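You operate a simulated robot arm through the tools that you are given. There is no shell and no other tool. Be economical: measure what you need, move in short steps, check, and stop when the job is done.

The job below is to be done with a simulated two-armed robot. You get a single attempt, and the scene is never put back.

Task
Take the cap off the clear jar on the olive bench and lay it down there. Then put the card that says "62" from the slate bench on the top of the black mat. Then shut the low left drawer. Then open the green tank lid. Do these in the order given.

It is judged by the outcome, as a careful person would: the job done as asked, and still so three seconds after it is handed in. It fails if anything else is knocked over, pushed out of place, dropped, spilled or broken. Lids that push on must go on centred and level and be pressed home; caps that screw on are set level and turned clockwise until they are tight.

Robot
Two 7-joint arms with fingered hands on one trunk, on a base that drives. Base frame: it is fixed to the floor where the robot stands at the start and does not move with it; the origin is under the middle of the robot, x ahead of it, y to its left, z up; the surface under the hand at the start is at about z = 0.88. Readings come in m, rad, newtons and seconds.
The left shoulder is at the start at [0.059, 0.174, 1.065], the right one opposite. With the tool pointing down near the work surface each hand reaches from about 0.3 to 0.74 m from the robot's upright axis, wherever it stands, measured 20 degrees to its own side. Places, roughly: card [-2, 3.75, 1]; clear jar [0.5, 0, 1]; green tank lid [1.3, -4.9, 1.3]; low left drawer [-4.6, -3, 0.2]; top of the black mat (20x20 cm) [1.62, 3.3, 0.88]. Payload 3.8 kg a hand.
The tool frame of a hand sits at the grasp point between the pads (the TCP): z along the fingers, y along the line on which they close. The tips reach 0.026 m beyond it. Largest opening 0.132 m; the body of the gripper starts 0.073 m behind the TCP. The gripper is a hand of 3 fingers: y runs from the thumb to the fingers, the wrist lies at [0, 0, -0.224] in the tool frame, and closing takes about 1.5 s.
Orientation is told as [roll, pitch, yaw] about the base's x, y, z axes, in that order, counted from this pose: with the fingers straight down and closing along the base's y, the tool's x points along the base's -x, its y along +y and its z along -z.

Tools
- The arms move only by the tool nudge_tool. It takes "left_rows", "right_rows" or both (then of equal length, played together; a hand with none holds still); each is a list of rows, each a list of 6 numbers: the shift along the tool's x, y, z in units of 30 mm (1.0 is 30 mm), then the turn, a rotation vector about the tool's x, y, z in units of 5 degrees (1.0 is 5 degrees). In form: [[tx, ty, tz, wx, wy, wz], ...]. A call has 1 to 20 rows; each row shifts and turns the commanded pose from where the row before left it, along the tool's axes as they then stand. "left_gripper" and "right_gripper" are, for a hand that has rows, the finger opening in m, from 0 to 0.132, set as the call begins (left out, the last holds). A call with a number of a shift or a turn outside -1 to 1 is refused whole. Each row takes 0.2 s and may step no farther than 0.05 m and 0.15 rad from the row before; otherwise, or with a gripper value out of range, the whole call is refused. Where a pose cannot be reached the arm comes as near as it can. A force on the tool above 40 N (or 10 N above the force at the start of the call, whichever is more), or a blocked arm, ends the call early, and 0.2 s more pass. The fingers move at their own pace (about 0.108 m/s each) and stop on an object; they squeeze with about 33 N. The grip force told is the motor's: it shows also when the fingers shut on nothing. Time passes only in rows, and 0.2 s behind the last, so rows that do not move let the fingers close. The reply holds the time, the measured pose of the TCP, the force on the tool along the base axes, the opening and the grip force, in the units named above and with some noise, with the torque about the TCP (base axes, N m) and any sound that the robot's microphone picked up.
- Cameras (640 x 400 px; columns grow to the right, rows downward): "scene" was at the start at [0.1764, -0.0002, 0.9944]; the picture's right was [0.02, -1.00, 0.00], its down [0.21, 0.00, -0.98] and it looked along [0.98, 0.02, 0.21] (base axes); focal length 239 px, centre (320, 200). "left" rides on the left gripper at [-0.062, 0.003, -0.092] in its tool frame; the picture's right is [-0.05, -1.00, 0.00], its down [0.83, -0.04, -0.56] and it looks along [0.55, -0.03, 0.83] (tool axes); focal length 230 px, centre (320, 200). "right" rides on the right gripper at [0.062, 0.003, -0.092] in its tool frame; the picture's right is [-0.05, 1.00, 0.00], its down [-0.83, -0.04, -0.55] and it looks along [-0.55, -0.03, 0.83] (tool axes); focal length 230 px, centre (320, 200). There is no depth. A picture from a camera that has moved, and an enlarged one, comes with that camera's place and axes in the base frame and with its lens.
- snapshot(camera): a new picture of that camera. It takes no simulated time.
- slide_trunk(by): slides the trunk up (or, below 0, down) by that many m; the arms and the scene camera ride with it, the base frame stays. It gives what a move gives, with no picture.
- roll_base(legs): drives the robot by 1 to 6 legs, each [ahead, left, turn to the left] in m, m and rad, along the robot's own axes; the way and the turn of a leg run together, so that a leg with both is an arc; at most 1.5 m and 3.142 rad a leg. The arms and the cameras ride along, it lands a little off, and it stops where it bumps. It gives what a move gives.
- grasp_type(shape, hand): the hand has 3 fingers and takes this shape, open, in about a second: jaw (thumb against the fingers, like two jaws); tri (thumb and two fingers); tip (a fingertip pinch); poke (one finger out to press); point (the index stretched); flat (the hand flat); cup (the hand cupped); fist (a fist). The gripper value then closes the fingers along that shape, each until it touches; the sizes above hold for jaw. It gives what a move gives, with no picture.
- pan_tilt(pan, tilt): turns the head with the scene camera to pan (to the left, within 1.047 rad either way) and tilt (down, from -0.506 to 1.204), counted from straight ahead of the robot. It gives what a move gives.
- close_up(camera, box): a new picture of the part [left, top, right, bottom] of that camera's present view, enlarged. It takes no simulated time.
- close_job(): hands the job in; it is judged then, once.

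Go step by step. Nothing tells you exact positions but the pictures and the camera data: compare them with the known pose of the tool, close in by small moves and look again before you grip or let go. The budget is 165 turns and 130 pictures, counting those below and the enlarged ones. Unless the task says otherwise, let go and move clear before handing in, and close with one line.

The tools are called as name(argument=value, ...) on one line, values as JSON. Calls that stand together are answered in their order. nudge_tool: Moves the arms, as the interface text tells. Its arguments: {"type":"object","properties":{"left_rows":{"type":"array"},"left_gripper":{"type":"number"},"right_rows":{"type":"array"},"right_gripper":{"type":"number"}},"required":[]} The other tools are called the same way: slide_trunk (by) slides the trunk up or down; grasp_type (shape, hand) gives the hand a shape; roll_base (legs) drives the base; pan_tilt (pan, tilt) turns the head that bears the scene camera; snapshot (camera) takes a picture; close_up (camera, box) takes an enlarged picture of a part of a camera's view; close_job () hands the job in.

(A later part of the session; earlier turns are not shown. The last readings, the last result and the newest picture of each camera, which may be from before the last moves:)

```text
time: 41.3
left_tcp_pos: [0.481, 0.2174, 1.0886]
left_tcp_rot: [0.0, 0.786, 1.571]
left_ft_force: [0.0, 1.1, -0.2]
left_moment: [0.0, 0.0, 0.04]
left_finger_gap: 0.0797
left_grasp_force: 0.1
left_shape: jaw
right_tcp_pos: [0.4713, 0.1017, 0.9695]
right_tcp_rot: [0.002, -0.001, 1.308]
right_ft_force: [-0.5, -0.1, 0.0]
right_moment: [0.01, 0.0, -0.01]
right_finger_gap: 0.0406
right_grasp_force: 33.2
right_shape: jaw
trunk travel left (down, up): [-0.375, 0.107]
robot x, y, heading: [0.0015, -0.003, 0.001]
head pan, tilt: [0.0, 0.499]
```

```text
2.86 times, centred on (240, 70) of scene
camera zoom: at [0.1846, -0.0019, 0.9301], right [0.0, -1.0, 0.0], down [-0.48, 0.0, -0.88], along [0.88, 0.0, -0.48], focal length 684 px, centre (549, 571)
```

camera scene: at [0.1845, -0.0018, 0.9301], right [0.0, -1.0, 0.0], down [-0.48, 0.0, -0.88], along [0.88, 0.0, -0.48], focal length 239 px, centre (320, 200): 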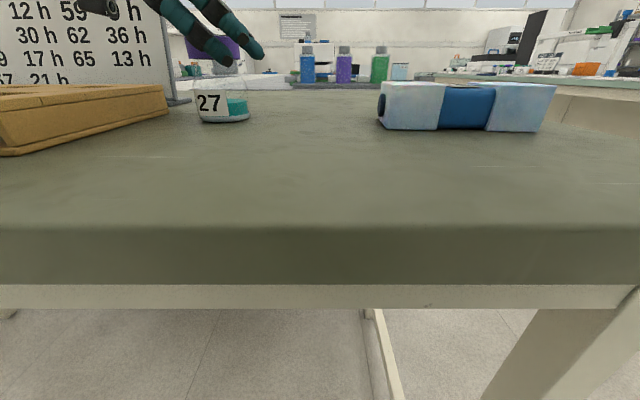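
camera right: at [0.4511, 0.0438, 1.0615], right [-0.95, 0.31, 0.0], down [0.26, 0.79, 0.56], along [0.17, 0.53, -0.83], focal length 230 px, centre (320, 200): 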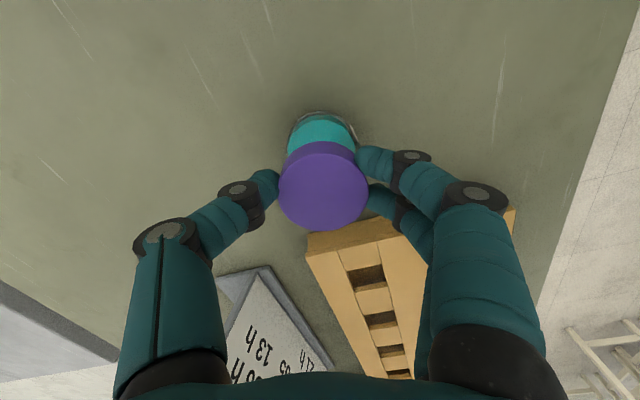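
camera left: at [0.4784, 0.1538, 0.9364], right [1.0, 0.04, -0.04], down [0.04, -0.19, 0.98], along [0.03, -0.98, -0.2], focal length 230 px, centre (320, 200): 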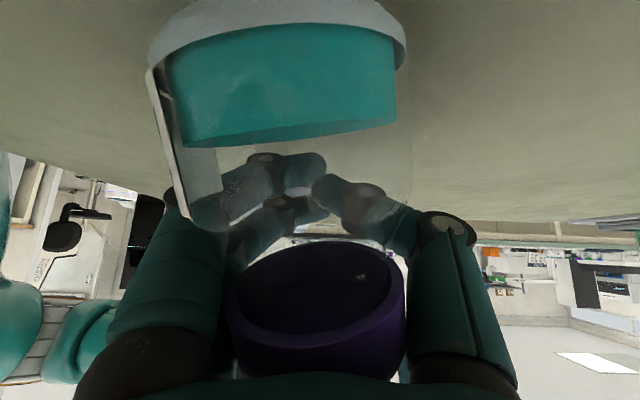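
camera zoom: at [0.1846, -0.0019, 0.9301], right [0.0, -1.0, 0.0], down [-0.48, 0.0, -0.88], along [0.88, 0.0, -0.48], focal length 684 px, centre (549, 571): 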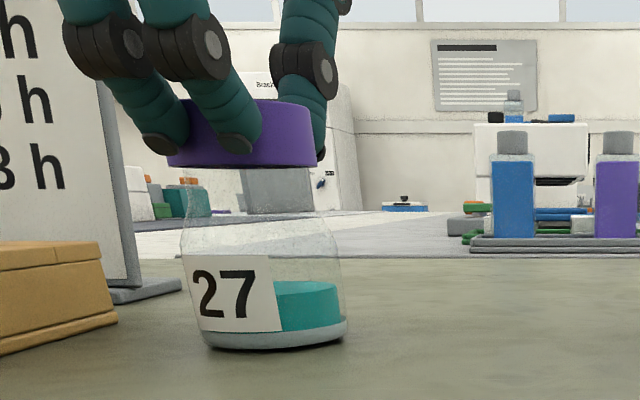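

There's a good three-finger grip on the cap. I'll try a small counter-clockwise twist with light down pressure and watch the label.

nudge_tool(right_rows=[[0, 0, 0.03, 0, 0, 0], [0, 0, 0, 0, 0, -0.7], [0, 0, 0, 0, 0, -0.7], [0, 0, 0, 0, 0, -0.7], [0, 0, 0, 0, 0, -0.7], [0, 0, 0, 0, 0, -0.7]])

close_up(camera="scene", box=[140, 0, 340, 140])

```text
time: 42.7
left_tcp_pos: [0.4803, 0.2172, 1.0889]
left_tcp_rot: [-0.001, 0.785, 1.571]
left_ft_force: [-0.1, 0.5, -0.1]
left_moment: [-0.02, 0.01, -0.01]
left_finger_gap: 0.0795
left_grasp_force: 0.0
left_shape: jaw
right_tcp_pos: [0.4702, 0.1033, 0.9675]
right_tcp_rot: [0.002, 0.002, 1.614]
right_ft_force: [-0.1, 0.1, 0.8]
right_moment: [0.03, 0.02, 0.01]
right_finger_gap: 0.0403
right_grasp_force: 32.8
right_shape: jaw
trunk travel left (down, up): [-0.375, 0.107]
robot x, y, heading: [0.0039, -0.0036, -0.002]
head pan, tilt: [0.0, 0.499]
```

```text
2.86 times, centred on (240, 70) of scene
camera zoom: at [0.1846, -0.0019, 0.9301], right [0.0, -1.0, 0.0], down [-0.48, 0.0, -0.88], along [0.88, 0.0, -0.48], focal length 684 px, centre (549, 571)
```

zoom: 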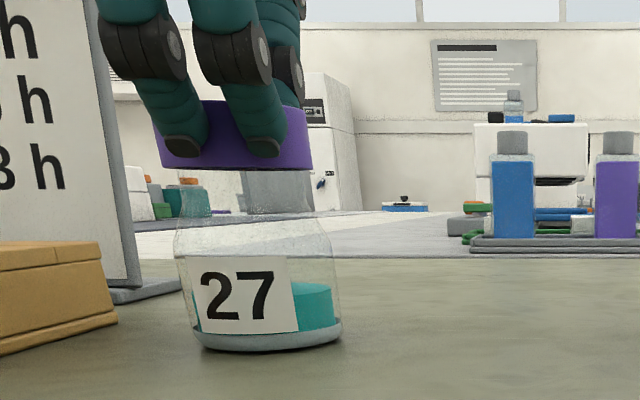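

The whole jar turned with the cap. I'll try pressing down to add friction against the bench.

nudge_tool(right_rows=[[0, 0, 0.06, 0, 0, 0], [0, 0, 0.06, 0, 0, 0], [0, 0, 0.06, 0, 0, 0]])

```text
time: 43.5
left_tcp_pos: [0.4803, 0.2168, 1.0881]
left_tcp_rot: [-0.001, 0.786, 1.569]
left_ft_force: [0.1, 0.5, 0.1]
left_moment: [-0.02, 0.01, 0.01]
left_finger_gap: 0.0794
left_grasp_force: 0.1
left_shape: jaw
right_tcp_pos: [0.4701, 0.104, 0.9661]
right_tcp_rot: [-0.005, -0.005, 1.612]
right_ft_force: [-0.3, -1.6, 28.9]
right_moment: [0.05, 0.01, 0.02]
right_finger_gap: 0.0416
right_grasp_force: 33.0
right_shape: jaw
trunk travel left (down, up): [-0.375, 0.107]
robot x, y, heading: [-0.0052, 0.0021, 0.001]
head pan, tilt: [0.0, 0.499]
```

Pressing with 29 N. I'll twist 20° and see whether the label follows.

nudge_tool(right_rows=[[0, 0, 0, 0, 0, -0.7], [0, 0, 0, 0, 0, -0.7], [0, 0, 0, 0, 0, -0.7], [0, 0, 0, 0, 0, -0.7], [0, 0, 0, 0, 0, -0.7]])

close_up(camera="scene", box=[140, 0, 340, 140])

```text
time: 44.7
left_tcp_pos: [0.4798, 0.2185, 1.0899]
left_tcp_rot: [-0.002, 0.785, 1.57]
left_ft_force: [0.2, -0.3, 0.0]
left_moment: [-0.02, 0.01, -0.01]
left_finger_gap: 0.0796
left_grasp_force: 0.0
left_shape: jaw
right_tcp_pos: [0.47, 0.1041, 0.9653]
right_tcp_rot: [-0.003, -0.002, 1.92]
right_ft_force: [2.8, 1.2, 29.0]
right_moment: [0.12, -0.11, -0.24]
right_finger_gap: 0.0423
right_grasp_force: 32.8
right_shape: jaw
trunk travel left (down, up): [-0.375, 0.107]
robot x, y, heading: [-0.0009, -0.0036, 0.005]
head pan, tilt: [0.0, 0.499]
```

```text
2.86 times, centred on (240, 70) of scene
camera zoom: at [0.1835, -0.0021, 0.9303], right [0.0, -1.0, 0.0], down [-0.48, 0.0, -0.88], along [0.88, 0.0, -0.48], focal length 684 px, centre (549, 571)
```

zoom: 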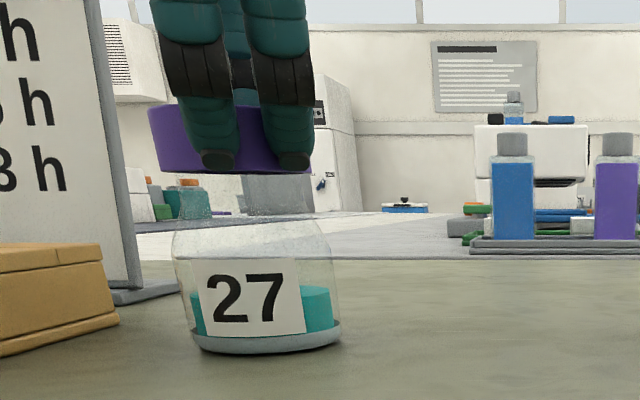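

With pressure the label turned far less than the hand did, so the cap may be unscrewing. I'll continue.

nudge_tool(right_rows=[[0, 0, 0.02, 0, 0, -0.7], [0, 0, 0, 0, 0, -0.7], [0, 0, 0, 0, 0, -0.7], [0, 0, 0, 0, 0, -0.7], [0, 0, 0, 0, 0, -0.7], [0, 0, 0, 0, 0, -0.7]])

close_up(camera="scene", box=[140, 0, 340, 140])

```text
time: 46.1
left_tcp_pos: [0.48, 0.2194, 1.0895]
left_tcp_rot: [-0.003, 0.786, 1.571]
left_ft_force: [0.1, -0.5, -0.2]
left_moment: [0.02, 0.04, -0.04]
left_finger_gap: 0.0797
left_grasp_force: 0.1
left_shape: jaw
right_tcp_pos: [0.4704, 0.1055, 0.9642]
right_tcp_rot: [-0.006, -0.004, 2.287]
right_ft_force: [4.6, 6.0, 30.8]
right_moment: [0.2, -0.14, -0.09]
right_finger_gap: 0.0423
right_grasp_force: 32.8
right_shape: jaw
trunk travel left (down, up): [-0.375, 0.107]
robot x, y, heading: [0.0016, -0.0031, -0.001]
head pan, tilt: [0.0, 0.499]
```

```text
2.86 times, centred on (240, 70) of scene
camera zoom: at [0.1835, -0.0017, 0.9303], right [0.0, -1.0, 0.0], down [-0.48, 0.0, -0.88], along [0.88, 0.0, -0.48], focal length 684 px, centre (549, 571)
```

zoom: 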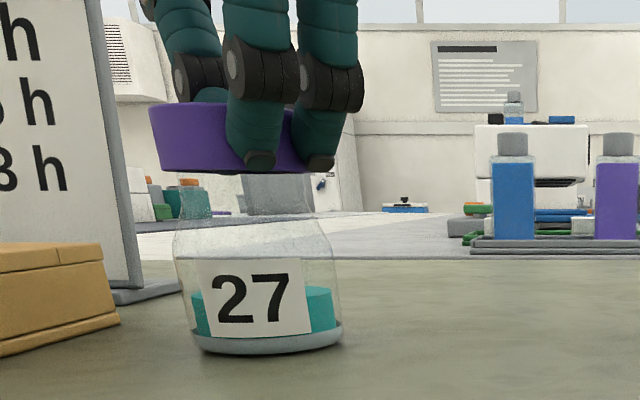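

The label hardly moved and the torque dropped, which looks like a breakaway. I'll keep going.

nudge_tool(right_rows=[[0, 0, 0, 0, 0, -0.8], [0, 0, 0, 0, 0, -0.8], [0, 0, 0, 0, 0, -0.8], [0, 0, 0, 0, 0, -0.8], [0, 0, 0, 0, 0, -0.8], [0, 0, 0, 0, 0, -0.8]])

close_up(camera="scene", box=[140, 0, 340, 140])

snapshot(camera="right")

```text
time: 47.5
left_tcp_pos: [0.4796, 0.2169, 1.0895]
left_tcp_rot: [-0.002, 0.784, 1.57]
left_ft_force: [0.5, -0.6, -0.5]
left_moment: [0.0, 0.01, 0.03]
left_finger_gap: 0.0794
left_grasp_force: 0.0
left_shape: jaw
right_tcp_pos: [0.4691, 0.1038, 0.9634]
right_tcp_rot: [-0.001, 0.0, 2.707]
right_ft_force: [0.9, 5.1, 23.3]
right_moment: [0.16, 0.02, -0.08]
right_finger_gap: 0.0423
right_grasp_force: 32.6
right_shape: jaw
trunk travel left (down, up): [-0.375, 0.107]
robot x, y, heading: [-0.0001, 0.0001, 0.003]
head pan, tilt: [0.0, 0.499]
```

```text
2.86 times, centred on (240, 70) of scene
camera zoom: at [0.1835, -0.0017, 0.9303], right [0.0, -1.0, 0.0], down [-0.48, 0.0, -0.88], along [0.88, 0.0, -0.48], focal length 684 px, centre (549, 571)
```

zoom: 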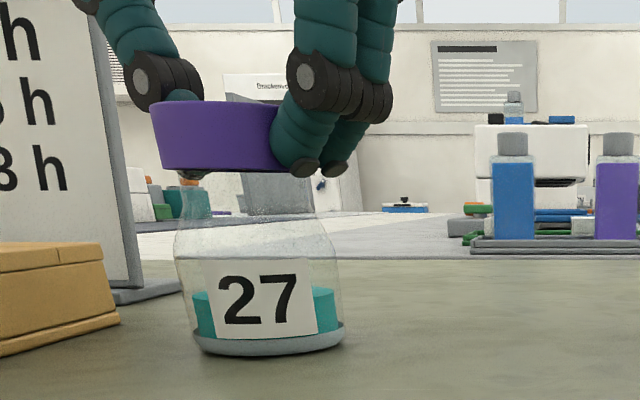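

```text
95 pictures are left
camera right: at [0.5232, 0.0752, 1.0548], right [-0.47, -0.88, 0.0], down [-0.73, 0.39, 0.56], along [-0.49, 0.26, -0.83], focal length 230 px, centre (320, 200)
```

right: 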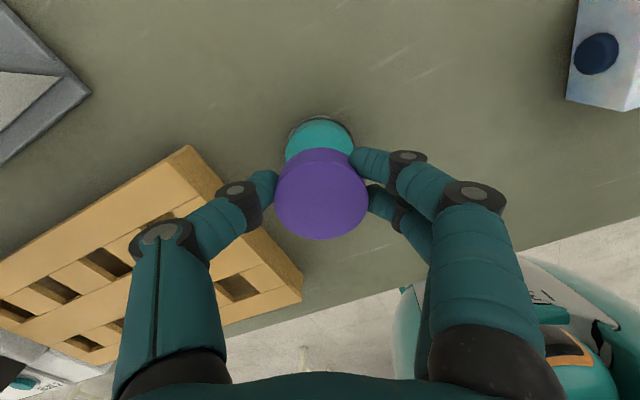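

The jar stays nearly still while the cap turns. I'll release, rotate the hand back 90° and grip the cap again.

nudge_tool(right_rows=[[0, 0, 0, 0, 0, 0], [0, 0, 0, 0, 0, 0], [0, 0, -0.15, 0, 0, 1], [0, 0, 0, 0, 0, 1], [0, 0, 0, 0, 0, 1], [0, 0, 0, 0, 0, 1], [0, 0, 0, 0, 0, 1], [0, 0, 0, 0, 0, 1], [0, 0, 0, 0, 0, 1], [0, 0, 0, 0, 0, 1], [0, 0, 0, 0, 0, 1], [0, 0, 0, 0, 0, 1], [0, 0, 0, 0, 0, 1], [0, 0, 0, 0, 0, 1], [0, 0, 0, 0, 0, 1], [0, 0, 0, 0, 0, 1], [0, 0, 0, 0, 0, 1], [0, 0, 0, 0, 0, 1], [0, 0, 0, 0, 0, 1], [0, 0, 0, 0, 0, 1]], right_gripper=0.08)

close_up(camera="scene", box=[140, 0, 340, 140])

snapshot(camera="right")

```text
time: 51.7
left_tcp_pos: [0.4822, 0.2175, 1.0881]
left_tcp_rot: [0.0, 0.785, 1.571]
left_ft_force: [-0.9, -0.2, 0.0]
left_moment: [-0.01, -0.02, -0.01]
left_finger_gap: 0.0796
left_grasp_force: 0.1
left_shape: jaw
right_tcp_pos: [0.4706, 0.1056, 0.9665]
right_tcp_rot: [0.001, -0.001, 1.134]
right_ft_force: [0.1, -0.3, -0.8]
right_moment: [-0.03, -0.04, -0.01]
right_finger_gap: 0.0795
right_grasp_force: 0.2
right_shape: jaw
trunk travel left (down, up): [-0.375, 0.107]
robot x, y, heading: [0.003, -0.0033, 0.0]
head pan, tilt: [0.0, 0.499]
```

```text
2.86 times, centred on (240, 70) of scene
camera zoom: at [0.1846, -0.0019, 0.9301], right [0.0, -1.0, 0.0], down [-0.48, 0.0, -0.88], along [0.88, 0.0, -0.48], focal length 684 px, centre (549, 571)
```

zoom: 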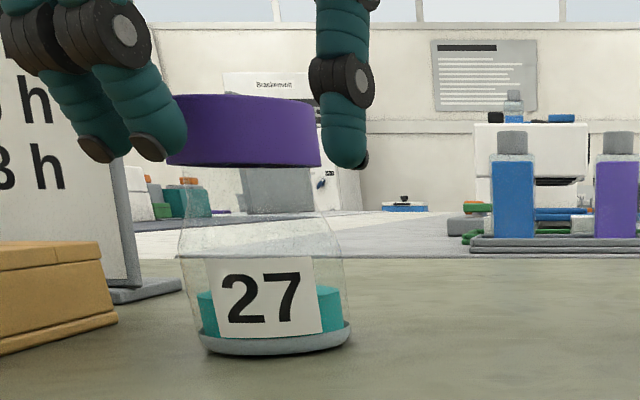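

```text
93 pictures are left
camera right: at [0.4411, 0.0493, 1.0585], right [-0.88, 0.47, 0.0], down [0.39, 0.73, 0.56], along [0.26, 0.49, -0.83], focal length 230 px, centre (320, 200)
```

right: 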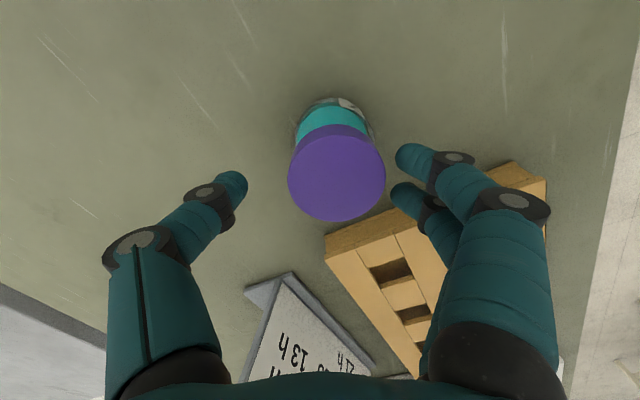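

Cap and jar both stand well. Second cycle: grip, press and twist.

nudge_tool(right_rows=[[0, 0, 0, 0, 0, 0], [0, 0, 0, 0, 0, 0], [0, 0, 0, 0, 0, 0], [0, 0, 0, 0, 0, 0], [0, 0, 0.06, 0, 0, 0], [0, 0, 0.06, 0, 0, 0], [0, 0, 0.06, 0, 0, 0], [0, 0, 0, 0, 0, -0.9], [0, 0, 0, 0, 0, -0.9], [0, 0, 0, 0, 0, -0.9], [0, 0, 0, 0, 0, -0.9], [0, 0, 0, 0, 0, -0.9], [0, 0, 0, 0, 0, -0.9], [0, 0, 0, 0, 0, -0.9], [0, 0, 0, 0, 0, -0.9], [0, 0, 0, 0, 0, -0.9], [0, 0, 0, 0, 0, -0.9], [0, 0, 0, 0, 0, -0.9], [0, 0, 0, 0, 0, -0.9], [0, 0, 0, 0, 0, -0.9]], right_gripper=0.03)

close_up(camera="scene", box=[140, 0, 340, 140])

```text
time: 55.9
left_tcp_pos: [0.4791, 0.2165, 1.0898]
left_tcp_rot: [-0.001, 0.785, 1.569]
left_ft_force: [-0.1, -1.6, -0.1]
left_moment: [0.02, 0.02, -0.02]
left_finger_gap: 0.0797
left_grasp_force: 0.0
left_shape: jaw
right_tcp_pos: [0.4682, 0.1055, 0.9634]
right_tcp_rot: [-0.002, -0.002, 2.159]
right_ft_force: [-7.2, 0.3, 25.7]
right_moment: [-0.11, 0.25, -0.02]
right_finger_gap: 0.043
right_grasp_force: 32.9
right_shape: jaw
trunk travel left (down, up): [-0.375, 0.107]
robot x, y, heading: [0.0021, -0.0011, -0.001]
head pan, tilt: [0.0, 0.499]
```

```text
2.86 times, centred on (240, 70) of scene
camera zoom: at [0.1827, -0.0021, 0.9305], right [0.0, -1.0, 0.0], down [-0.48, 0.0, -0.88], along [0.88, 0.0, -0.48], focal length 684 px, centre (549, 571)
```

zoom: 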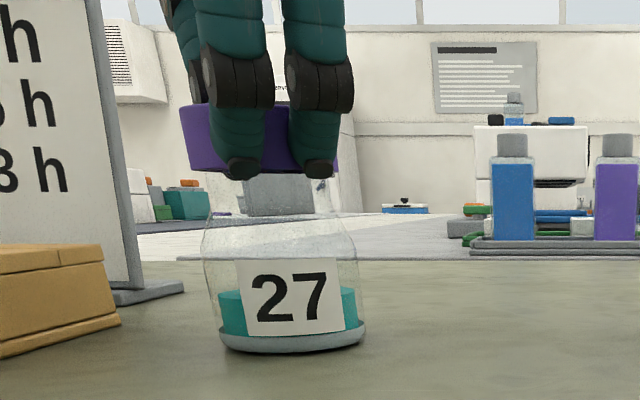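

The label barely turned through 59° of twist. I'll turn a little further, then test with a small lift.

nudge_tool(right_rows=[[0, 0, 0, 0, 0, -0.9], [0, 0, 0, 0, 0, -0.9], [0, 0, 0, 0, 0, -0.9], [0, 0, 0, 0, 0, -0.9], [0, 0, 0, 0, 0, -0.9], [0, 0, -0.1, 0, 0, 0], [0, 0, -0.1, 0, 0, 0], [0, 0, -0.1, 0, 0, 0], [0, 0, -0.1, 0, 0, 0], [0, 0, -0.1, 0, 0, 0], [0, 0, -0.1, 0, 0, 0], [0, 0, 0, 0, 0, 0]])

close_up(camera="scene", box=[140, 0, 340, 140])

```text
time: 58.5
left_tcp_pos: [0.4809, 0.2171, 1.0879]
left_tcp_rot: [0.001, 0.785, 1.571]
left_ft_force: [0.8, 0.2, -0.6]
left_moment: [-0.03, 0.0, 0.01]
left_finger_gap: 0.0796
left_grasp_force: 0.0
left_shape: jaw
right_tcp_pos: [0.4701, 0.1037, 0.9805]
right_tcp_rot: [0.001, -0.001, 2.546]
right_ft_force: [0.3, 1.1, -1.3]
right_moment: [0.0, 0.0, 0.02]
right_finger_gap: 0.0431
right_grasp_force: 33.1
right_shape: jaw
trunk travel left (down, up): [-0.375, 0.107]
robot x, y, heading: [-0.0018, -0.0019, -0.0]
head pan, tilt: [0.0, 0.499]
```

```text
2.86 times, centred on (240, 70) of scene
camera zoom: at [0.1847, -0.0019, 0.93], right [0.0, -1.0, 0.0], down [-0.48, 0.0, -0.88], along [0.88, 0.0, -0.48], focal length 684 px, centre (549, 571)
```

zoom: 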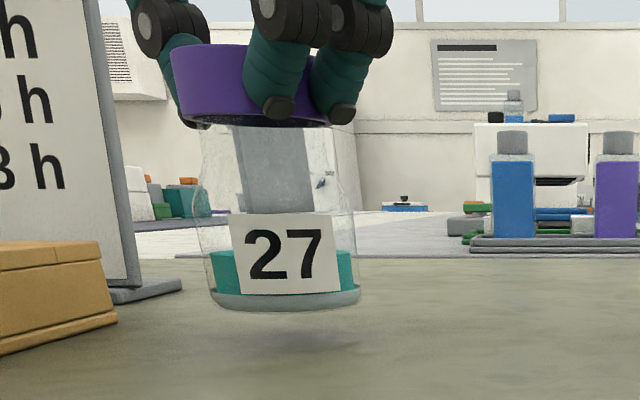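

The jar still lifts with the cap, so more turns are needed; the low torque while the jar stood still suggests it is unscrewing. I'll set it back down and run another cycle.

nudge_tool(right_rows=[[0, 0, 0.2, 0, 0, 0], [0, 0, 0.2, 0, 0, 0], [0, 0, 0.1, 0, 0, 0], [0, 0, 0.02, 0, 0, 0]])

nudge_tool(right_rows=[[0, 0, 0, 0, 0, 0], [0, 0, 0, 0, 0, 0], [0, 0, 0, 0, 0, 1], [0, 0, 0, 0, 0, 1], [0, 0, 0, 0, 0, 1], [0, 0, 0, 0, 0, 1], [0, 0, 0, 0, 0, 1], [0, 0, 0, 0, 0, 1], [0, 0, 0, 0, 0, 1], [0, 0, 0, 0, 0, 1], [0, 0, 0, 0, 0, 1], [0, 0, 0, 0, 0, 1], [0, 0, 0, 0, 0, 1], [0, 0, 0, 0, 0, 1], [0, 0, 0, 0, 0, 1], [0, 0, 0, 0, 0, 1], [0, 0, 0, 0, 0, 1], [0, 0, 0, 0, 0, 1], [0, 0, 0, 0, 0, 1], [0, 0, 0, 0, 0, 1]], right_gripper=0.08)

snapshot(camera="right")

```text
time: 59.5
left_tcp_pos: [0.482, 0.2176, 1.0882]
left_tcp_rot: [0.0, 0.785, 1.57]
left_ft_force: [-0.6, -0.4, 0.8]
left_moment: [0.01, -0.01, 0.01]
left_finger_gap: 0.0795
left_grasp_force: 0.0
left_shape: jaw
right_tcp_pos: [0.4704, 0.1042, 0.966]
right_tcp_rot: [-0.001, -0.002, 2.549]
right_ft_force: [2.0, 1.4, 5.7]
right_moment: [-0.02, 0.02, -0.02]
right_finger_gap: 0.0428
right_grasp_force: 32.5
right_shape: jaw
trunk travel left (down, up): [-0.375, 0.107]
robot x, y, heading: [0.0007, 0.0, -0.003]
head pan, tilt: [0.0, 0.499]
```

```text
time: 63.7
left_tcp_pos: [0.4816, 0.2174, 1.0889]
left_tcp_rot: [0.0, 0.786, 1.57]
left_ft_force: [0.1, -0.3, -0.1]
left_moment: [-0.03, -0.01, 0.01]
left_finger_gap: 0.0795
left_grasp_force: 0.1
left_shape: jaw
right_tcp_pos: [0.4715, 0.1042, 0.9642]
right_tcp_rot: [0.0, 0.001, 0.974]
right_ft_force: [-1.2, 0.3, 0.1]
right_moment: [-0.02, -0.02, 0.01]
right_finger_gap: 0.0799
right_grasp_force: 0.1
right_shape: jaw
trunk travel left (down, up): [-0.375, 0.107]
robot x, y, heading: [0.0004, -0.0007, 0.007]
head pan, tilt: [0.0, 0.499]
```

```text
90 pictures are left
camera right: at [0.4332, 0.0543, 1.056], right [-0.8, 0.6, 0.0], down [0.5, 0.66, 0.56], along [0.33, 0.44, -0.83], focal length 230 px, centre (320, 200)
```

right: 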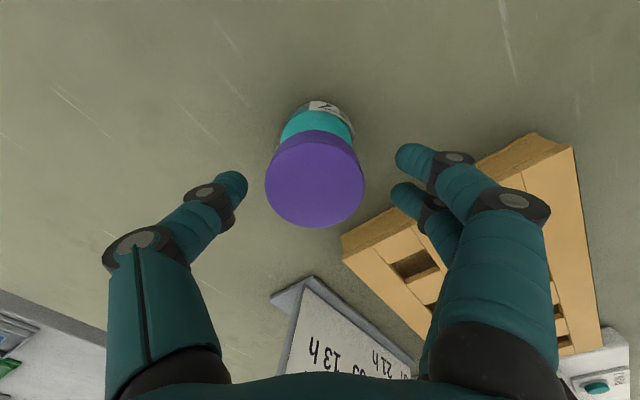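

The jar sits about 12 mm off along the tool x axis; I'll correct that, then grip, press and twist.

nudge_tool(right_rows=[[0.35, 0, -0.05, 0, 0, 0], [0, 0, 0, 0, 0, 0]])

nudge_tool(right_rows=[[0, 0, 0, 0, 0, 0], [0, 0, 0, 0, 0, 0], [0, 0, 0, 0, 0, 0], [0, 0, 0, 0, 0, 0], [0, 0, 0.06, 0, 0, 0], [0, 0, 0.06, 0, 0, 0], [0, 0, 0.06, 0, 0, 0], [0, 0, 0, 0, 0, -1], [0, 0, 0, 0, 0, -1], [0, 0, 0, 0, 0, -1], [0, 0, 0, 0, 0, -1], [0, 0, 0, 0, 0, -1], [0, 0, 0, 0, 0, -1], [0, 0, 0, 0, 0, -1], [0, 0, 0, 0, 0, -1], [0, 0, 0, 0, 0, -1], [0, 0, 0, 0, 0, -1], [0, 0, 0, 0, 0, -1], [0, 0, 0, 0, 0, -1], [0, 0, 0, 0, 0, -1]], right_gripper=0.03)

close_up(camera="scene", box=[140, 0, 340, 140])

nudge_tool(right_rows=[[0, 0, 0, 0, 0, -1], [0, 0, 0, 0, 0, -1], [0, 0, 0, 0, 0, -1], [0, 0, 0, 0, 0, -1], [0, 0, 0, 0, 0, -1], [0, 0, 0, 0, 0, -1], [0, 0, -0.1, 0, 0, 0], [0, 0, -0.1, 0, 0, 0], [0, 0, -0.1, 0, 0, 0], [0, 0, -0.1, 0, 0, 0], [0, 0, -0.1, 0, 0, 0], [0, 0, -0.1, 0, 0, 0], [0, 0, 0, 0, 0, 0]])

close_up(camera="scene", box=[140, 0, 340, 140])

```text
time: 64.3
left_tcp_pos: [0.4814, 0.2179, 1.0888]
left_tcp_rot: [0.0, 0.785, 1.571]
left_ft_force: [-0.3, 0.1, -1.0]
left_moment: [-0.01, -0.01, 0.01]
left_finger_gap: 0.0796
left_grasp_force: 0.0
left_shape: jaw
right_tcp_pos: [0.4654, 0.0952, 0.9662]
right_tcp_rot: [0.003, 0.0, 0.976]
right_ft_force: [0.3, -0.2, 0.5]
right_moment: [-0.01, -0.06, -0.01]
right_finger_gap: 0.0796
right_grasp_force: 0.1
right_shape: jaw
trunk travel left (down, up): [-0.375, 0.107]
robot x, y, heading: [-0.0005, 0.0012, 0.006]
head pan, tilt: [0.0, 0.499]
```

```text
time: 68.5
left_tcp_pos: [0.4809, 0.2181, 1.0895]
left_tcp_rot: [-0.001, 0.786, 1.572]
left_ft_force: [0.6, -0.3, 0.3]
left_moment: [0.0, 0.03, 0.01]
left_finger_gap: 0.0796
left_grasp_force: 0.0
left_shape: jaw
right_tcp_pos: [0.464, 0.0955, 0.9628]
right_tcp_rot: [-0.006, -0.002, 2.113]
right_ft_force: [7.5, 3.2, 30.1]
right_moment: [0.24, -0.3, -0.09]
right_finger_gap: 0.0403
right_grasp_force: 32.6
right_shape: jaw
trunk travel left (down, up): [-0.375, 0.107]
robot x, y, heading: [0.001, 0.0019, 0.007]
head pan, tilt: [0.0, 0.499]
```

```text
2.86 times, centred on (240, 70) of scene
camera zoom: at [0.1839, -0.0018, 0.9303], right [0.0, -1.0, 0.0], down [-0.48, 0.0, -0.88], along [0.88, 0.0, -0.48], focal length 684 px, centre (549, 571)
```

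zoom: 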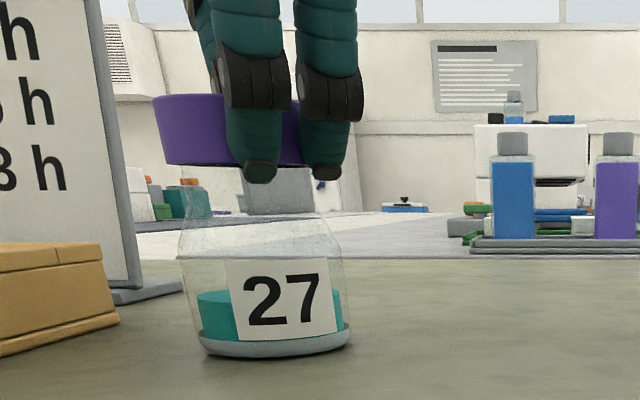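

```text
time: 71.3
left_tcp_pos: [0.4811, 0.2174, 1.0887]
left_tcp_rot: [-0.001, 0.786, 1.572]
left_ft_force: [0.8, -0.4, 0.4]
left_moment: [-0.02, 0.01, -0.01]
left_finger_gap: 0.0795
left_grasp_force: 0.1
left_shape: jaw
right_tcp_pos: [0.463, 0.096, 0.977]
right_tcp_rot: [0.0, -0.001, 2.632]
right_ft_force: [0.6, 0.0, -1.4]
right_moment: [0.0, 0.0, 0.0]
right_finger_gap: 0.0397
right_grasp_force: 33.2
right_shape: jaw
trunk travel left (down, up): [-0.375, 0.107]
robot x, y, heading: [-0.0004, 0.001, -0.002]
head pan, tilt: [0.0, 0.499]
```

```text
2.86 times, centred on (240, 70) of scene
camera zoom: at [0.1847, -0.0019, 0.93], right [0.0, -1.0, 0.0], down [-0.48, 0.0, -0.88], along [0.88, 0.0, -0.48], focal length 684 px, centre (549, 571)
```

zoom: 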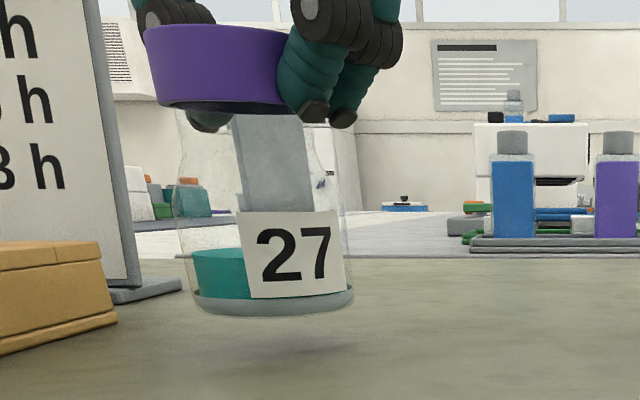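

The cap is clearly rising off the jar (the gap grew), so the unscrewing works. I'll run another cycle.

nudge_tool(right_rows=[[0, 0, 0.15, 0, 0, 0], [0, 0, 0.1, 0, 0, 0], [0, 0, 0.1, 0, 0, 0], [0, 0, 0.05, 0, 0, 0]])

nudge_tool(right_rows=[[0, 0, 0, 0, 0, 0], [0, 0, 0, 0, 0, 0], [0, 0, 0, 0, 0, 1], [0, 0, 0, 0, 0, 1], [0, 0, 0, 0, 0, 1], [0, 0, 0, 0, 0, 1], [0, 0, 0, 0, 0, 1], [0, 0, 0, 0, 0, 1], [0, 0, 0, 0, 0, 1], [0, 0, 0, 0, 0, 1], [0, 0, 0, 0, 0, 1], [0, 0, 0, 0, 0, 1], [0, 0, 0, 0, 0, 1], [0, 0, 0, 0, 0, 1], [0, 0, 0, 0, 0, 1], [0, 0, 0, 0, 0, 1], [0, 0, 0, 0, 0, 1], [0, 0, 0, 0, 0, 1], [0, 0, 0, 0, 0, 1], [0, 0, 0, 0, 0, 1]], right_gripper=0.08)

snapshot(camera="right")

close_up(camera="scene", box=[140, 0, 340, 140])

```text
time: 72.3
left_tcp_pos: [0.4814, 0.2178, 1.0882]
left_tcp_rot: [0.0, 0.786, 1.572]
left_ft_force: [-0.8, 0.1, -0.4]
left_moment: [0.04, 0.0, 0.01]
left_finger_gap: 0.0799
left_grasp_force: 0.1
left_shape: jaw
right_tcp_pos: [0.4638, 0.0952, 0.9667]
right_tcp_rot: [0.0, -0.002, 2.636]
right_ft_force: [-0.4, 0.1, 0.6]
right_moment: [0.0, -0.03, -0.01]
right_finger_gap: 0.0395
right_grasp_force: 33.5
right_shape: jaw
trunk travel left (down, up): [-0.375, 0.107]
robot x, y, heading: [0.0023, 0.0003, -0.002]
head pan, tilt: [0.0, 0.499]
```

```text
time: 76.5
left_tcp_pos: [0.4813, 0.2176, 1.0884]
left_tcp_rot: [0.002, 0.786, 1.573]
left_ft_force: [0.6, 0.6, 0.1]
left_moment: [-0.02, 0.01, 0.03]
left_finger_gap: 0.0798
left_grasp_force: 0.1
left_shape: jaw
right_tcp_pos: [0.4649, 0.0952, 0.9668]
right_tcp_rot: [0.001, 0.0, 1.063]
right_ft_force: [0.1, -0.4, 0.3]
right_moment: [0.01, 0.03, 0.01]
right_finger_gap: 0.0795
right_grasp_force: 0.0
right_shape: jaw
trunk travel left (down, up): [-0.375, 0.107]
robot x, y, heading: [0.0041, -0.0001, -0.004]
head pan, tilt: [0.0, 0.499]
```

```text
87 pictures are left
camera right: at [0.4316, 0.0428, 1.0581], right [-0.85, 0.53, 0.0], down [0.44, 0.7, 0.56], along [0.29, 0.47, -0.83], focal length 230 px, centre (320, 200)
```

right: 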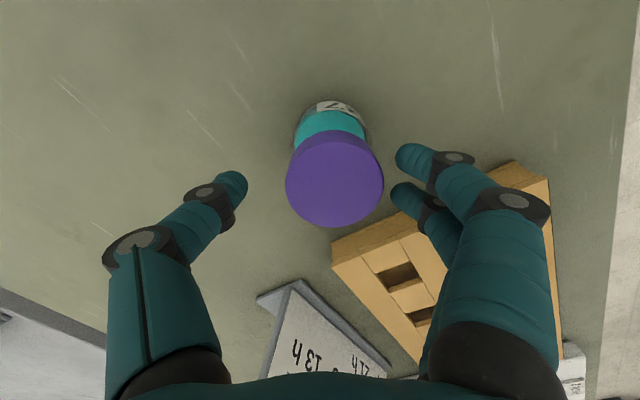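

```text
2.86 times, centred on (240, 70) of scene
camera zoom: at [0.1846, -0.0019, 0.9301], right [0.0, -1.0, 0.0], down [-0.48, 0.0, -0.88], along [0.88, 0.0, -0.48], focal length 684 px, centre (549, 571)
```

zoom: 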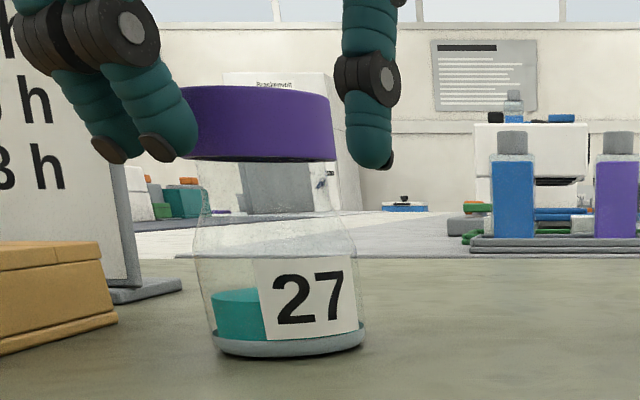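

Cap is higher still, with more of the neck showing. I'll re-centre and run the next cycle.

nudge_tool(right_rows=[[0.35, 0.22, -0.08, 0, 0, 0], [0, 0, 0, 0, 0, 0]])

nudge_tool(right_rows=[[0, 0, 0, 0, 0, 0], [0, 0, 0, 0, 0, 0], [0, 0, 0, 0, 0, 0], [0, 0, 0, 0, 0, 0], [0, 0, 0.06, 0, 0, 0], [0, 0, 0.06, 0, 0, 0], [0, 0, 0.06, 0, 0, 0], [0, 0, 0, 0, 0, -1], [0, 0, 0, 0, 0, -1], [0, 0, 0, 0, 0, -1], [0, 0, 0, 0, 0, -1], [0, 0, 0, 0, 0, -1], [0, 0, 0, 0, 0, -1], [0, 0, 0, 0, 0, -1], [0, 0, 0, 0, 0, -1], [0, 0, 0, 0, 0, -1], [0, 0, 0, 0, 0, -1], [0, 0, 0, 0, 0, -1], [0, 0, 0, 0, 0, -1], [0, 0, 0, 0, 0, -1]], right_gripper=0.03)

nudge_tool(right_rows=[[0, 0, 0, 0, 0, -1], [0, 0, 0, 0, 0, -1], [0, 0, 0, 0, 0, -1], [0, 0, 0, 0, 0, -1], [0, 0, 0, 0, 0, -1], [0, 0, 0, 0, 0, -1], [0, 0, -0.1, 0, 0, 0], [0, 0, -0.1, 0, 0, 0], [0, 0, -0.1, 0, 0, 0], [0, 0, -0.1, 0, 0, 0], [0, 0, -0.1, 0, 0, 0], [0, 0, -0.1, 0, 0, 0], [0, 0, 0, 0, 0, 0]])

close_up(camera="scene", box=[140, 0, 340, 140])

```text
time: 77.1
left_tcp_pos: [0.4816, 0.2162, 1.0884]
left_tcp_rot: [0.001, 0.785, 1.571]
left_ft_force: [0.6, 0.1, -0.2]
left_moment: [-0.02, 0.0, 0.01]
left_finger_gap: 0.0796
left_grasp_force: 0.1
left_shape: jaw
right_tcp_pos: [0.4544, 0.0901, 0.9697]
right_tcp_rot: [0.001, 0.0, 1.061]
right_ft_force: [-0.3, 0.8, -0.4]
right_moment: [0.02, -0.01, -0.01]
right_finger_gap: 0.0797
right_grasp_force: 0.0
right_shape: jaw
trunk travel left (down, up): [-0.375, 0.107]
robot x, y, heading: [-0.0013, -0.0002, 0.0]
head pan, tilt: [0.0, 0.499]
```

```text
time: 81.3
left_tcp_pos: [0.48, 0.217, 1.0891]
left_tcp_rot: [-0.002, 0.786, 1.572]
left_ft_force: [0.9, 0.7, -1.2]
left_moment: [-0.01, -0.02, 0.03]
left_finger_gap: 0.0795
left_grasp_force: 0.1
left_shape: jaw
right_tcp_pos: [0.4523, 0.089, 0.9661]
right_tcp_rot: [-0.002, 0.0, 2.201]
right_ft_force: [6.8, 3.6, 29.8]
right_moment: [0.22, -0.26, -0.13]
right_finger_gap: 0.0401
right_grasp_force: 32.9
right_shape: jaw
trunk travel left (down, up): [-0.375, 0.107]
robot x, y, heading: [0.001, 0.0003, -0.0]
head pan, tilt: [0.0, 0.499]
```

```text
time: 84.1
left_tcp_pos: [0.4809, 0.2174, 1.0893]
left_tcp_rot: [0.001, 0.786, 1.57]
left_ft_force: [-0.4, -0.9, -0.8]
left_moment: [0.01, 0.02, 0.01]
left_finger_gap: 0.0793
left_grasp_force: 0.1
left_shape: jaw
right_tcp_pos: [0.4544, 0.0899, 0.9807]
right_tcp_rot: [0.0, -0.003, 2.721]
right_ft_force: [0.6, -0.5, -0.3]
right_moment: [0.02, 0.03, -0.02]
right_finger_gap: 0.0391
right_grasp_force: 33.2
right_shape: jaw
trunk travel left (down, up): [-0.375, 0.107]
robot x, y, heading: [0.0009, -0.0028, 0.005]
head pan, tilt: [0.0, 0.499]
```

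```text
2.86 times, centred on (240, 70) of scene
camera zoom: at [0.1846, -0.0019, 0.9301], right [0.0, -1.0, 0.0], down [-0.48, 0.0, -0.88], along [0.88, 0.0, -0.48], focal length 684 px, centre (549, 571)
```

zoom: 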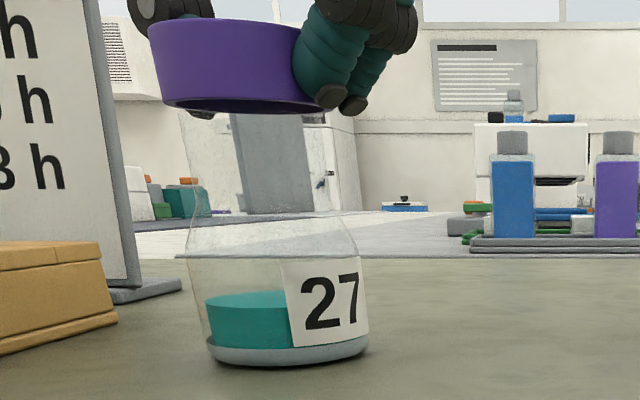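

The jar stays on the bench while the cap rises: it's off. I'll lift straight up.

nudge_tool(right_rows=[[0, 0, -0.4, 0, 0, 0], [0, 0, -0.6, 0, 0, 0], [0, 0, -1, 0, 0, 0], [0, 0, -1, 0, 0, 0]])

snapshot(camera="scene")

snapshot(camera="right")

```text
time: 85.1
left_tcp_pos: [0.4806, 0.2167, 1.089]
left_tcp_rot: [0.0, 0.787, 1.571]
left_ft_force: [0.0, 0.6, -1.1]
left_moment: [-0.02, 0.01, -0.03]
left_finger_gap: 0.0793
left_grasp_force: 0.0
left_shape: jaw
right_tcp_pos: [0.4533, 0.0884, 1.0713]
right_tcp_rot: [0.0, 0.0, 2.724]
right_ft_force: [-0.2, 1.2, -0.4]
right_moment: [0.05, 0.03, 0.0]
right_finger_gap: 0.0388
right_grasp_force: 33.0
right_shape: jaw
trunk travel left (down, up): [-0.375, 0.107]
robot x, y, heading: [0.0002, -0.0008, 0.003]
head pan, tilt: [0.0, 0.499]
```

```text
84 pictures are left
camera scene: at [0.1843, -0.0018, 0.9301], right [0.0, -1.0, 0.0], down [-0.48, 0.0, -0.88], along [0.88, 0.0, -0.48], focal length 239 px, centre (320, 200)
```

scene: 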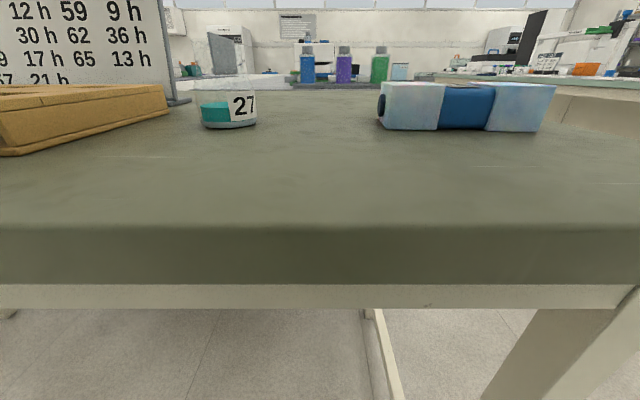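

```text
83 pictures are left
camera right: at [0.5075, 0.0604, 1.1628], right [-0.45, -0.89, 0.0], down [-0.74, 0.38, 0.56], along [-0.5, 0.25, -0.83], focal length 230 px, centre (320, 200)
```

right: 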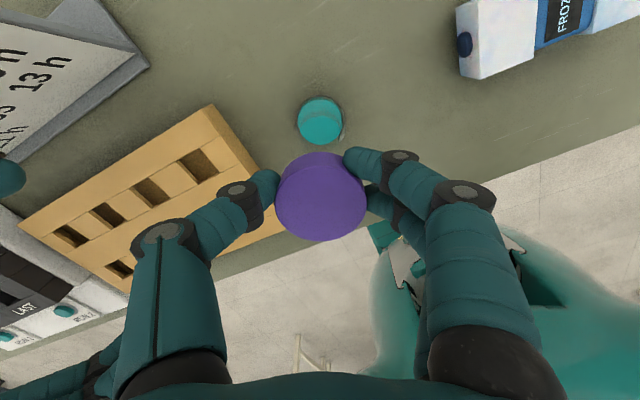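

The cap is in the right hand and the jar stands open. I'll lay the cap on a free spot at about [0.355, 0.03].

nudge_tool(right_rows=[[-0.55, 0.78, 0, 0, 0, 0], [-0.55, 0.78, 0, 0, 0, 0], [-0.55, 0.78, 0, 0, 0, 0], [-0.55, 0.78, 0, 0, 0, 0], [0, 0, 1, 0, 0, 0], [0, 0, 1, 0, 0, 0], [0, 0, 1, 0, 0, 0], [0, 0, 1, 0, 0, 0], [0, 0, 0.8, 0, 0, 0], [0, 0, 0, 0, 0, 0]])

snapshot(camera="scene")

```text
time: 87.3
left_tcp_pos: [0.4813, 0.2174, 1.0886]
left_tcp_rot: [0.0, 0.786, 1.57]
left_ft_force: [0.3, 0.9, -1.1]
left_moment: [-0.02, -0.04, 0.0]
left_finger_gap: 0.0794
left_grasp_force: 0.1
left_shape: jaw
right_tcp_pos: [0.3555, 0.0306, 0.9256]
right_tcp_rot: [0.001, -0.002, 2.721]
right_ft_force: [-0.6, 0.6, 0.0]
right_moment: [0.01, -0.01, 0.02]
right_finger_gap: 0.0391
right_grasp_force: 33.1
right_shape: jaw
trunk travel left (down, up): [-0.375, 0.107]
robot x, y, heading: [0.0006, -0.0009, -0.001]
head pan, tilt: [0.0, 0.499]
```

```text
82 pictures are left
camera scene: at [0.1846, -0.0019, 0.9301], right [0.0, -1.0, 0.0], down [-0.48, 0.0, -0.88], along [0.88, 0.0, -0.48], focal length 239 px, centre (320, 200)
```

scene: 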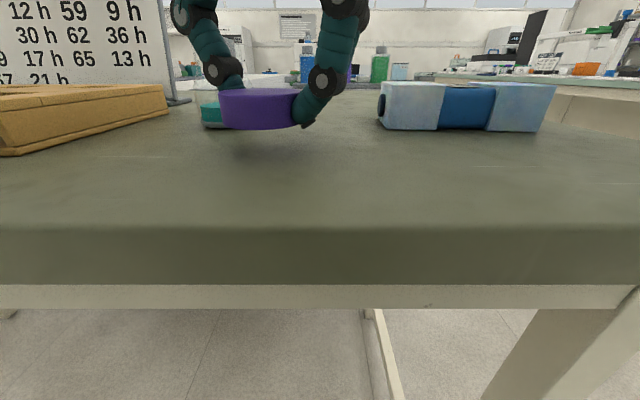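

The cap is about 18 mm above the bench and level. I'll lower it to contact in small steps.

nudge_tool(right_rows=[[0, 0, 0.25, 0, 0, 0], [0, 0, 0.2, 0, 0, 0], [0, 0, 0.06, 0, 0, 0], [0, 0, 0.05, 0, 0, 0], [0, 0, 0, 0, 0, 0]])

close_up(camera="scene", box=[170, 60, 370, 180])

```text
time: 88.5
left_tcp_pos: [0.4816, 0.2182, 1.0886]
left_tcp_rot: [0.0, 0.786, 1.571]
left_ft_force: [-0.8, 0.0, -0.4]
left_moment: [-0.01, -0.01, 0.01]
left_finger_gap: 0.0796
left_grasp_force: 0.0
left_shape: jaw
right_tcp_pos: [0.3562, 0.0321, 0.9109]
right_tcp_rot: [0.0, -0.002, 2.721]
right_ft_force: [0.4, 0.2, 0.0]
right_moment: [0.02, 0.0, -0.04]
right_finger_gap: 0.0392
right_grasp_force: 33.2
right_shape: jaw
trunk travel left (down, up): [-0.375, 0.107]
robot x, y, heading: [0.0017, -0.0011, -0.001]
head pan, tilt: [0.0, 0.499]
```

```text
3.20 times, centred on (270, 120) of scene
camera zoom: at [0.1846, -0.0019, 0.9301], right [0.0, -1.0, 0.0], down [-0.48, 0.0, -0.88], along [0.88, 0.0, -0.48], focal length 766 px, centre (480, 456)
```

zoom: 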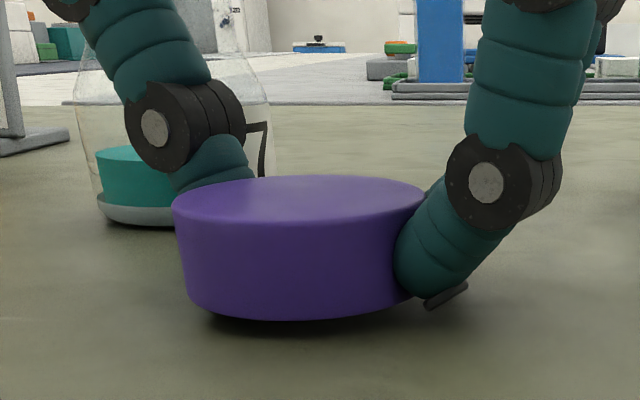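

nudge_tool(right_rows=[[0, 0, 0.06, 0, 0, 0], [0, 0, 0.05, 0, 0, 0], [0, 0, 0.04, 0, 0, 0], [0, 0, 0, 0, 0, 0]])

```text
time: 89.5
left_tcp_pos: [0.4814, 0.217, 1.0896]
left_tcp_rot: [-0.002, 0.786, 1.571]
left_ft_force: [-0.5, -0.1, 0.5]
left_moment: [0.05, 0.02, 0.01]
left_finger_gap: 0.0794
left_grasp_force: 0.0
left_shape: jaw
right_tcp_pos: [0.3564, 0.0308, 0.9059]
right_tcp_rot: [0.0, -0.002, 2.722]
right_ft_force: [-0.4, -1.0, 3.2]
right_moment: [-0.09, 0.07, 0.01]
right_finger_gap: 0.0393
right_grasp_force: 33.2
right_shape: jaw
trunk travel left (down, up): [-0.375, 0.107]
robot x, y, heading: [-0.0007, 0.0034, -0.001]
head pan, tilt: [0.0, 0.499]
```

The cap touches the bench (3 N upward). I'll release and rise.

nudge_tool(right_rows=[[0, 0, 0, 0, 0, 0], [0, 0, 0, 0, 0, 0], [0, 0, 0, 0, 0, 0], [0, 0, -0.5, 0, 0, 0], [0, 0, -1, 0, 0, 0], [0, 0, -1, 0, 0, 0], [0, 0, -1, 0, 0, 0], [0, 0, -1, 0, 0, 0], [0, 0, -1, 0, 0, 0]], right_gripper=0.09)

snapshot(camera="scene")

snapshot(camera="right")

```text
time: 91.5
left_tcp_pos: [0.4812, 0.2179, 1.0897]
left_tcp_rot: [0.0, 0.784, 1.571]
left_ft_force: [-1.1, 0.0, 0.4]
left_moment: [0.02, -0.01, -0.01]
left_finger_gap: 0.0794
left_grasp_force: 0.1
left_shape: jaw
right_tcp_pos: [0.3549, 0.0322, 1.0717]
right_tcp_rot: [0.0, -0.001, 2.72]
right_ft_force: [0.9, 0.4, -0.2]
right_moment: [-0.01, -0.01, 0.01]
right_finger_gap: 0.0894
right_grasp_force: 0.1
right_shape: jaw
trunk travel left (down, up): [-0.375, 0.107]
robot x, y, heading: [-0.0008, 0.0002, 0.002]
head pan, tilt: [0.0, 0.499]
```

```text
80 pictures are left
camera scene: at [0.1843, -0.0019, 0.9301], right [0.0, -1.0, 0.0], down [-0.48, 0.0, -0.88], along [0.88, 0.0, -0.48], focal length 239 px, centre (320, 200)
```

scene: 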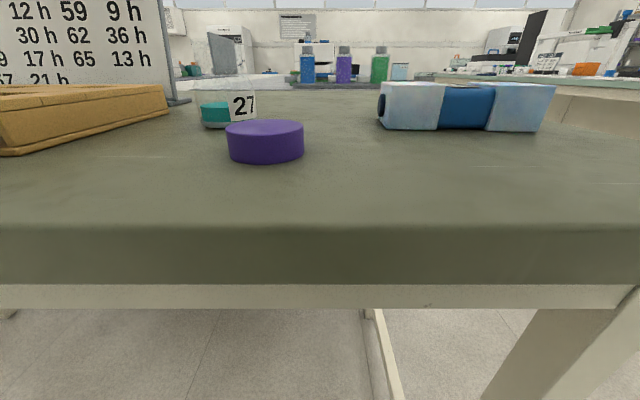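

```text
79 pictures are left
camera right: at [0.41, 0.0027, 1.1633], right [-0.45, -0.89, 0.0], down [-0.74, 0.38, 0.56], along [-0.5, 0.25, -0.83], focal length 230 px, centre (320, 200)
```

right: 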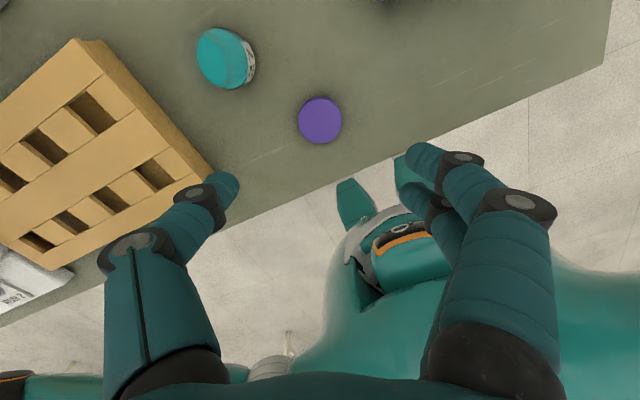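

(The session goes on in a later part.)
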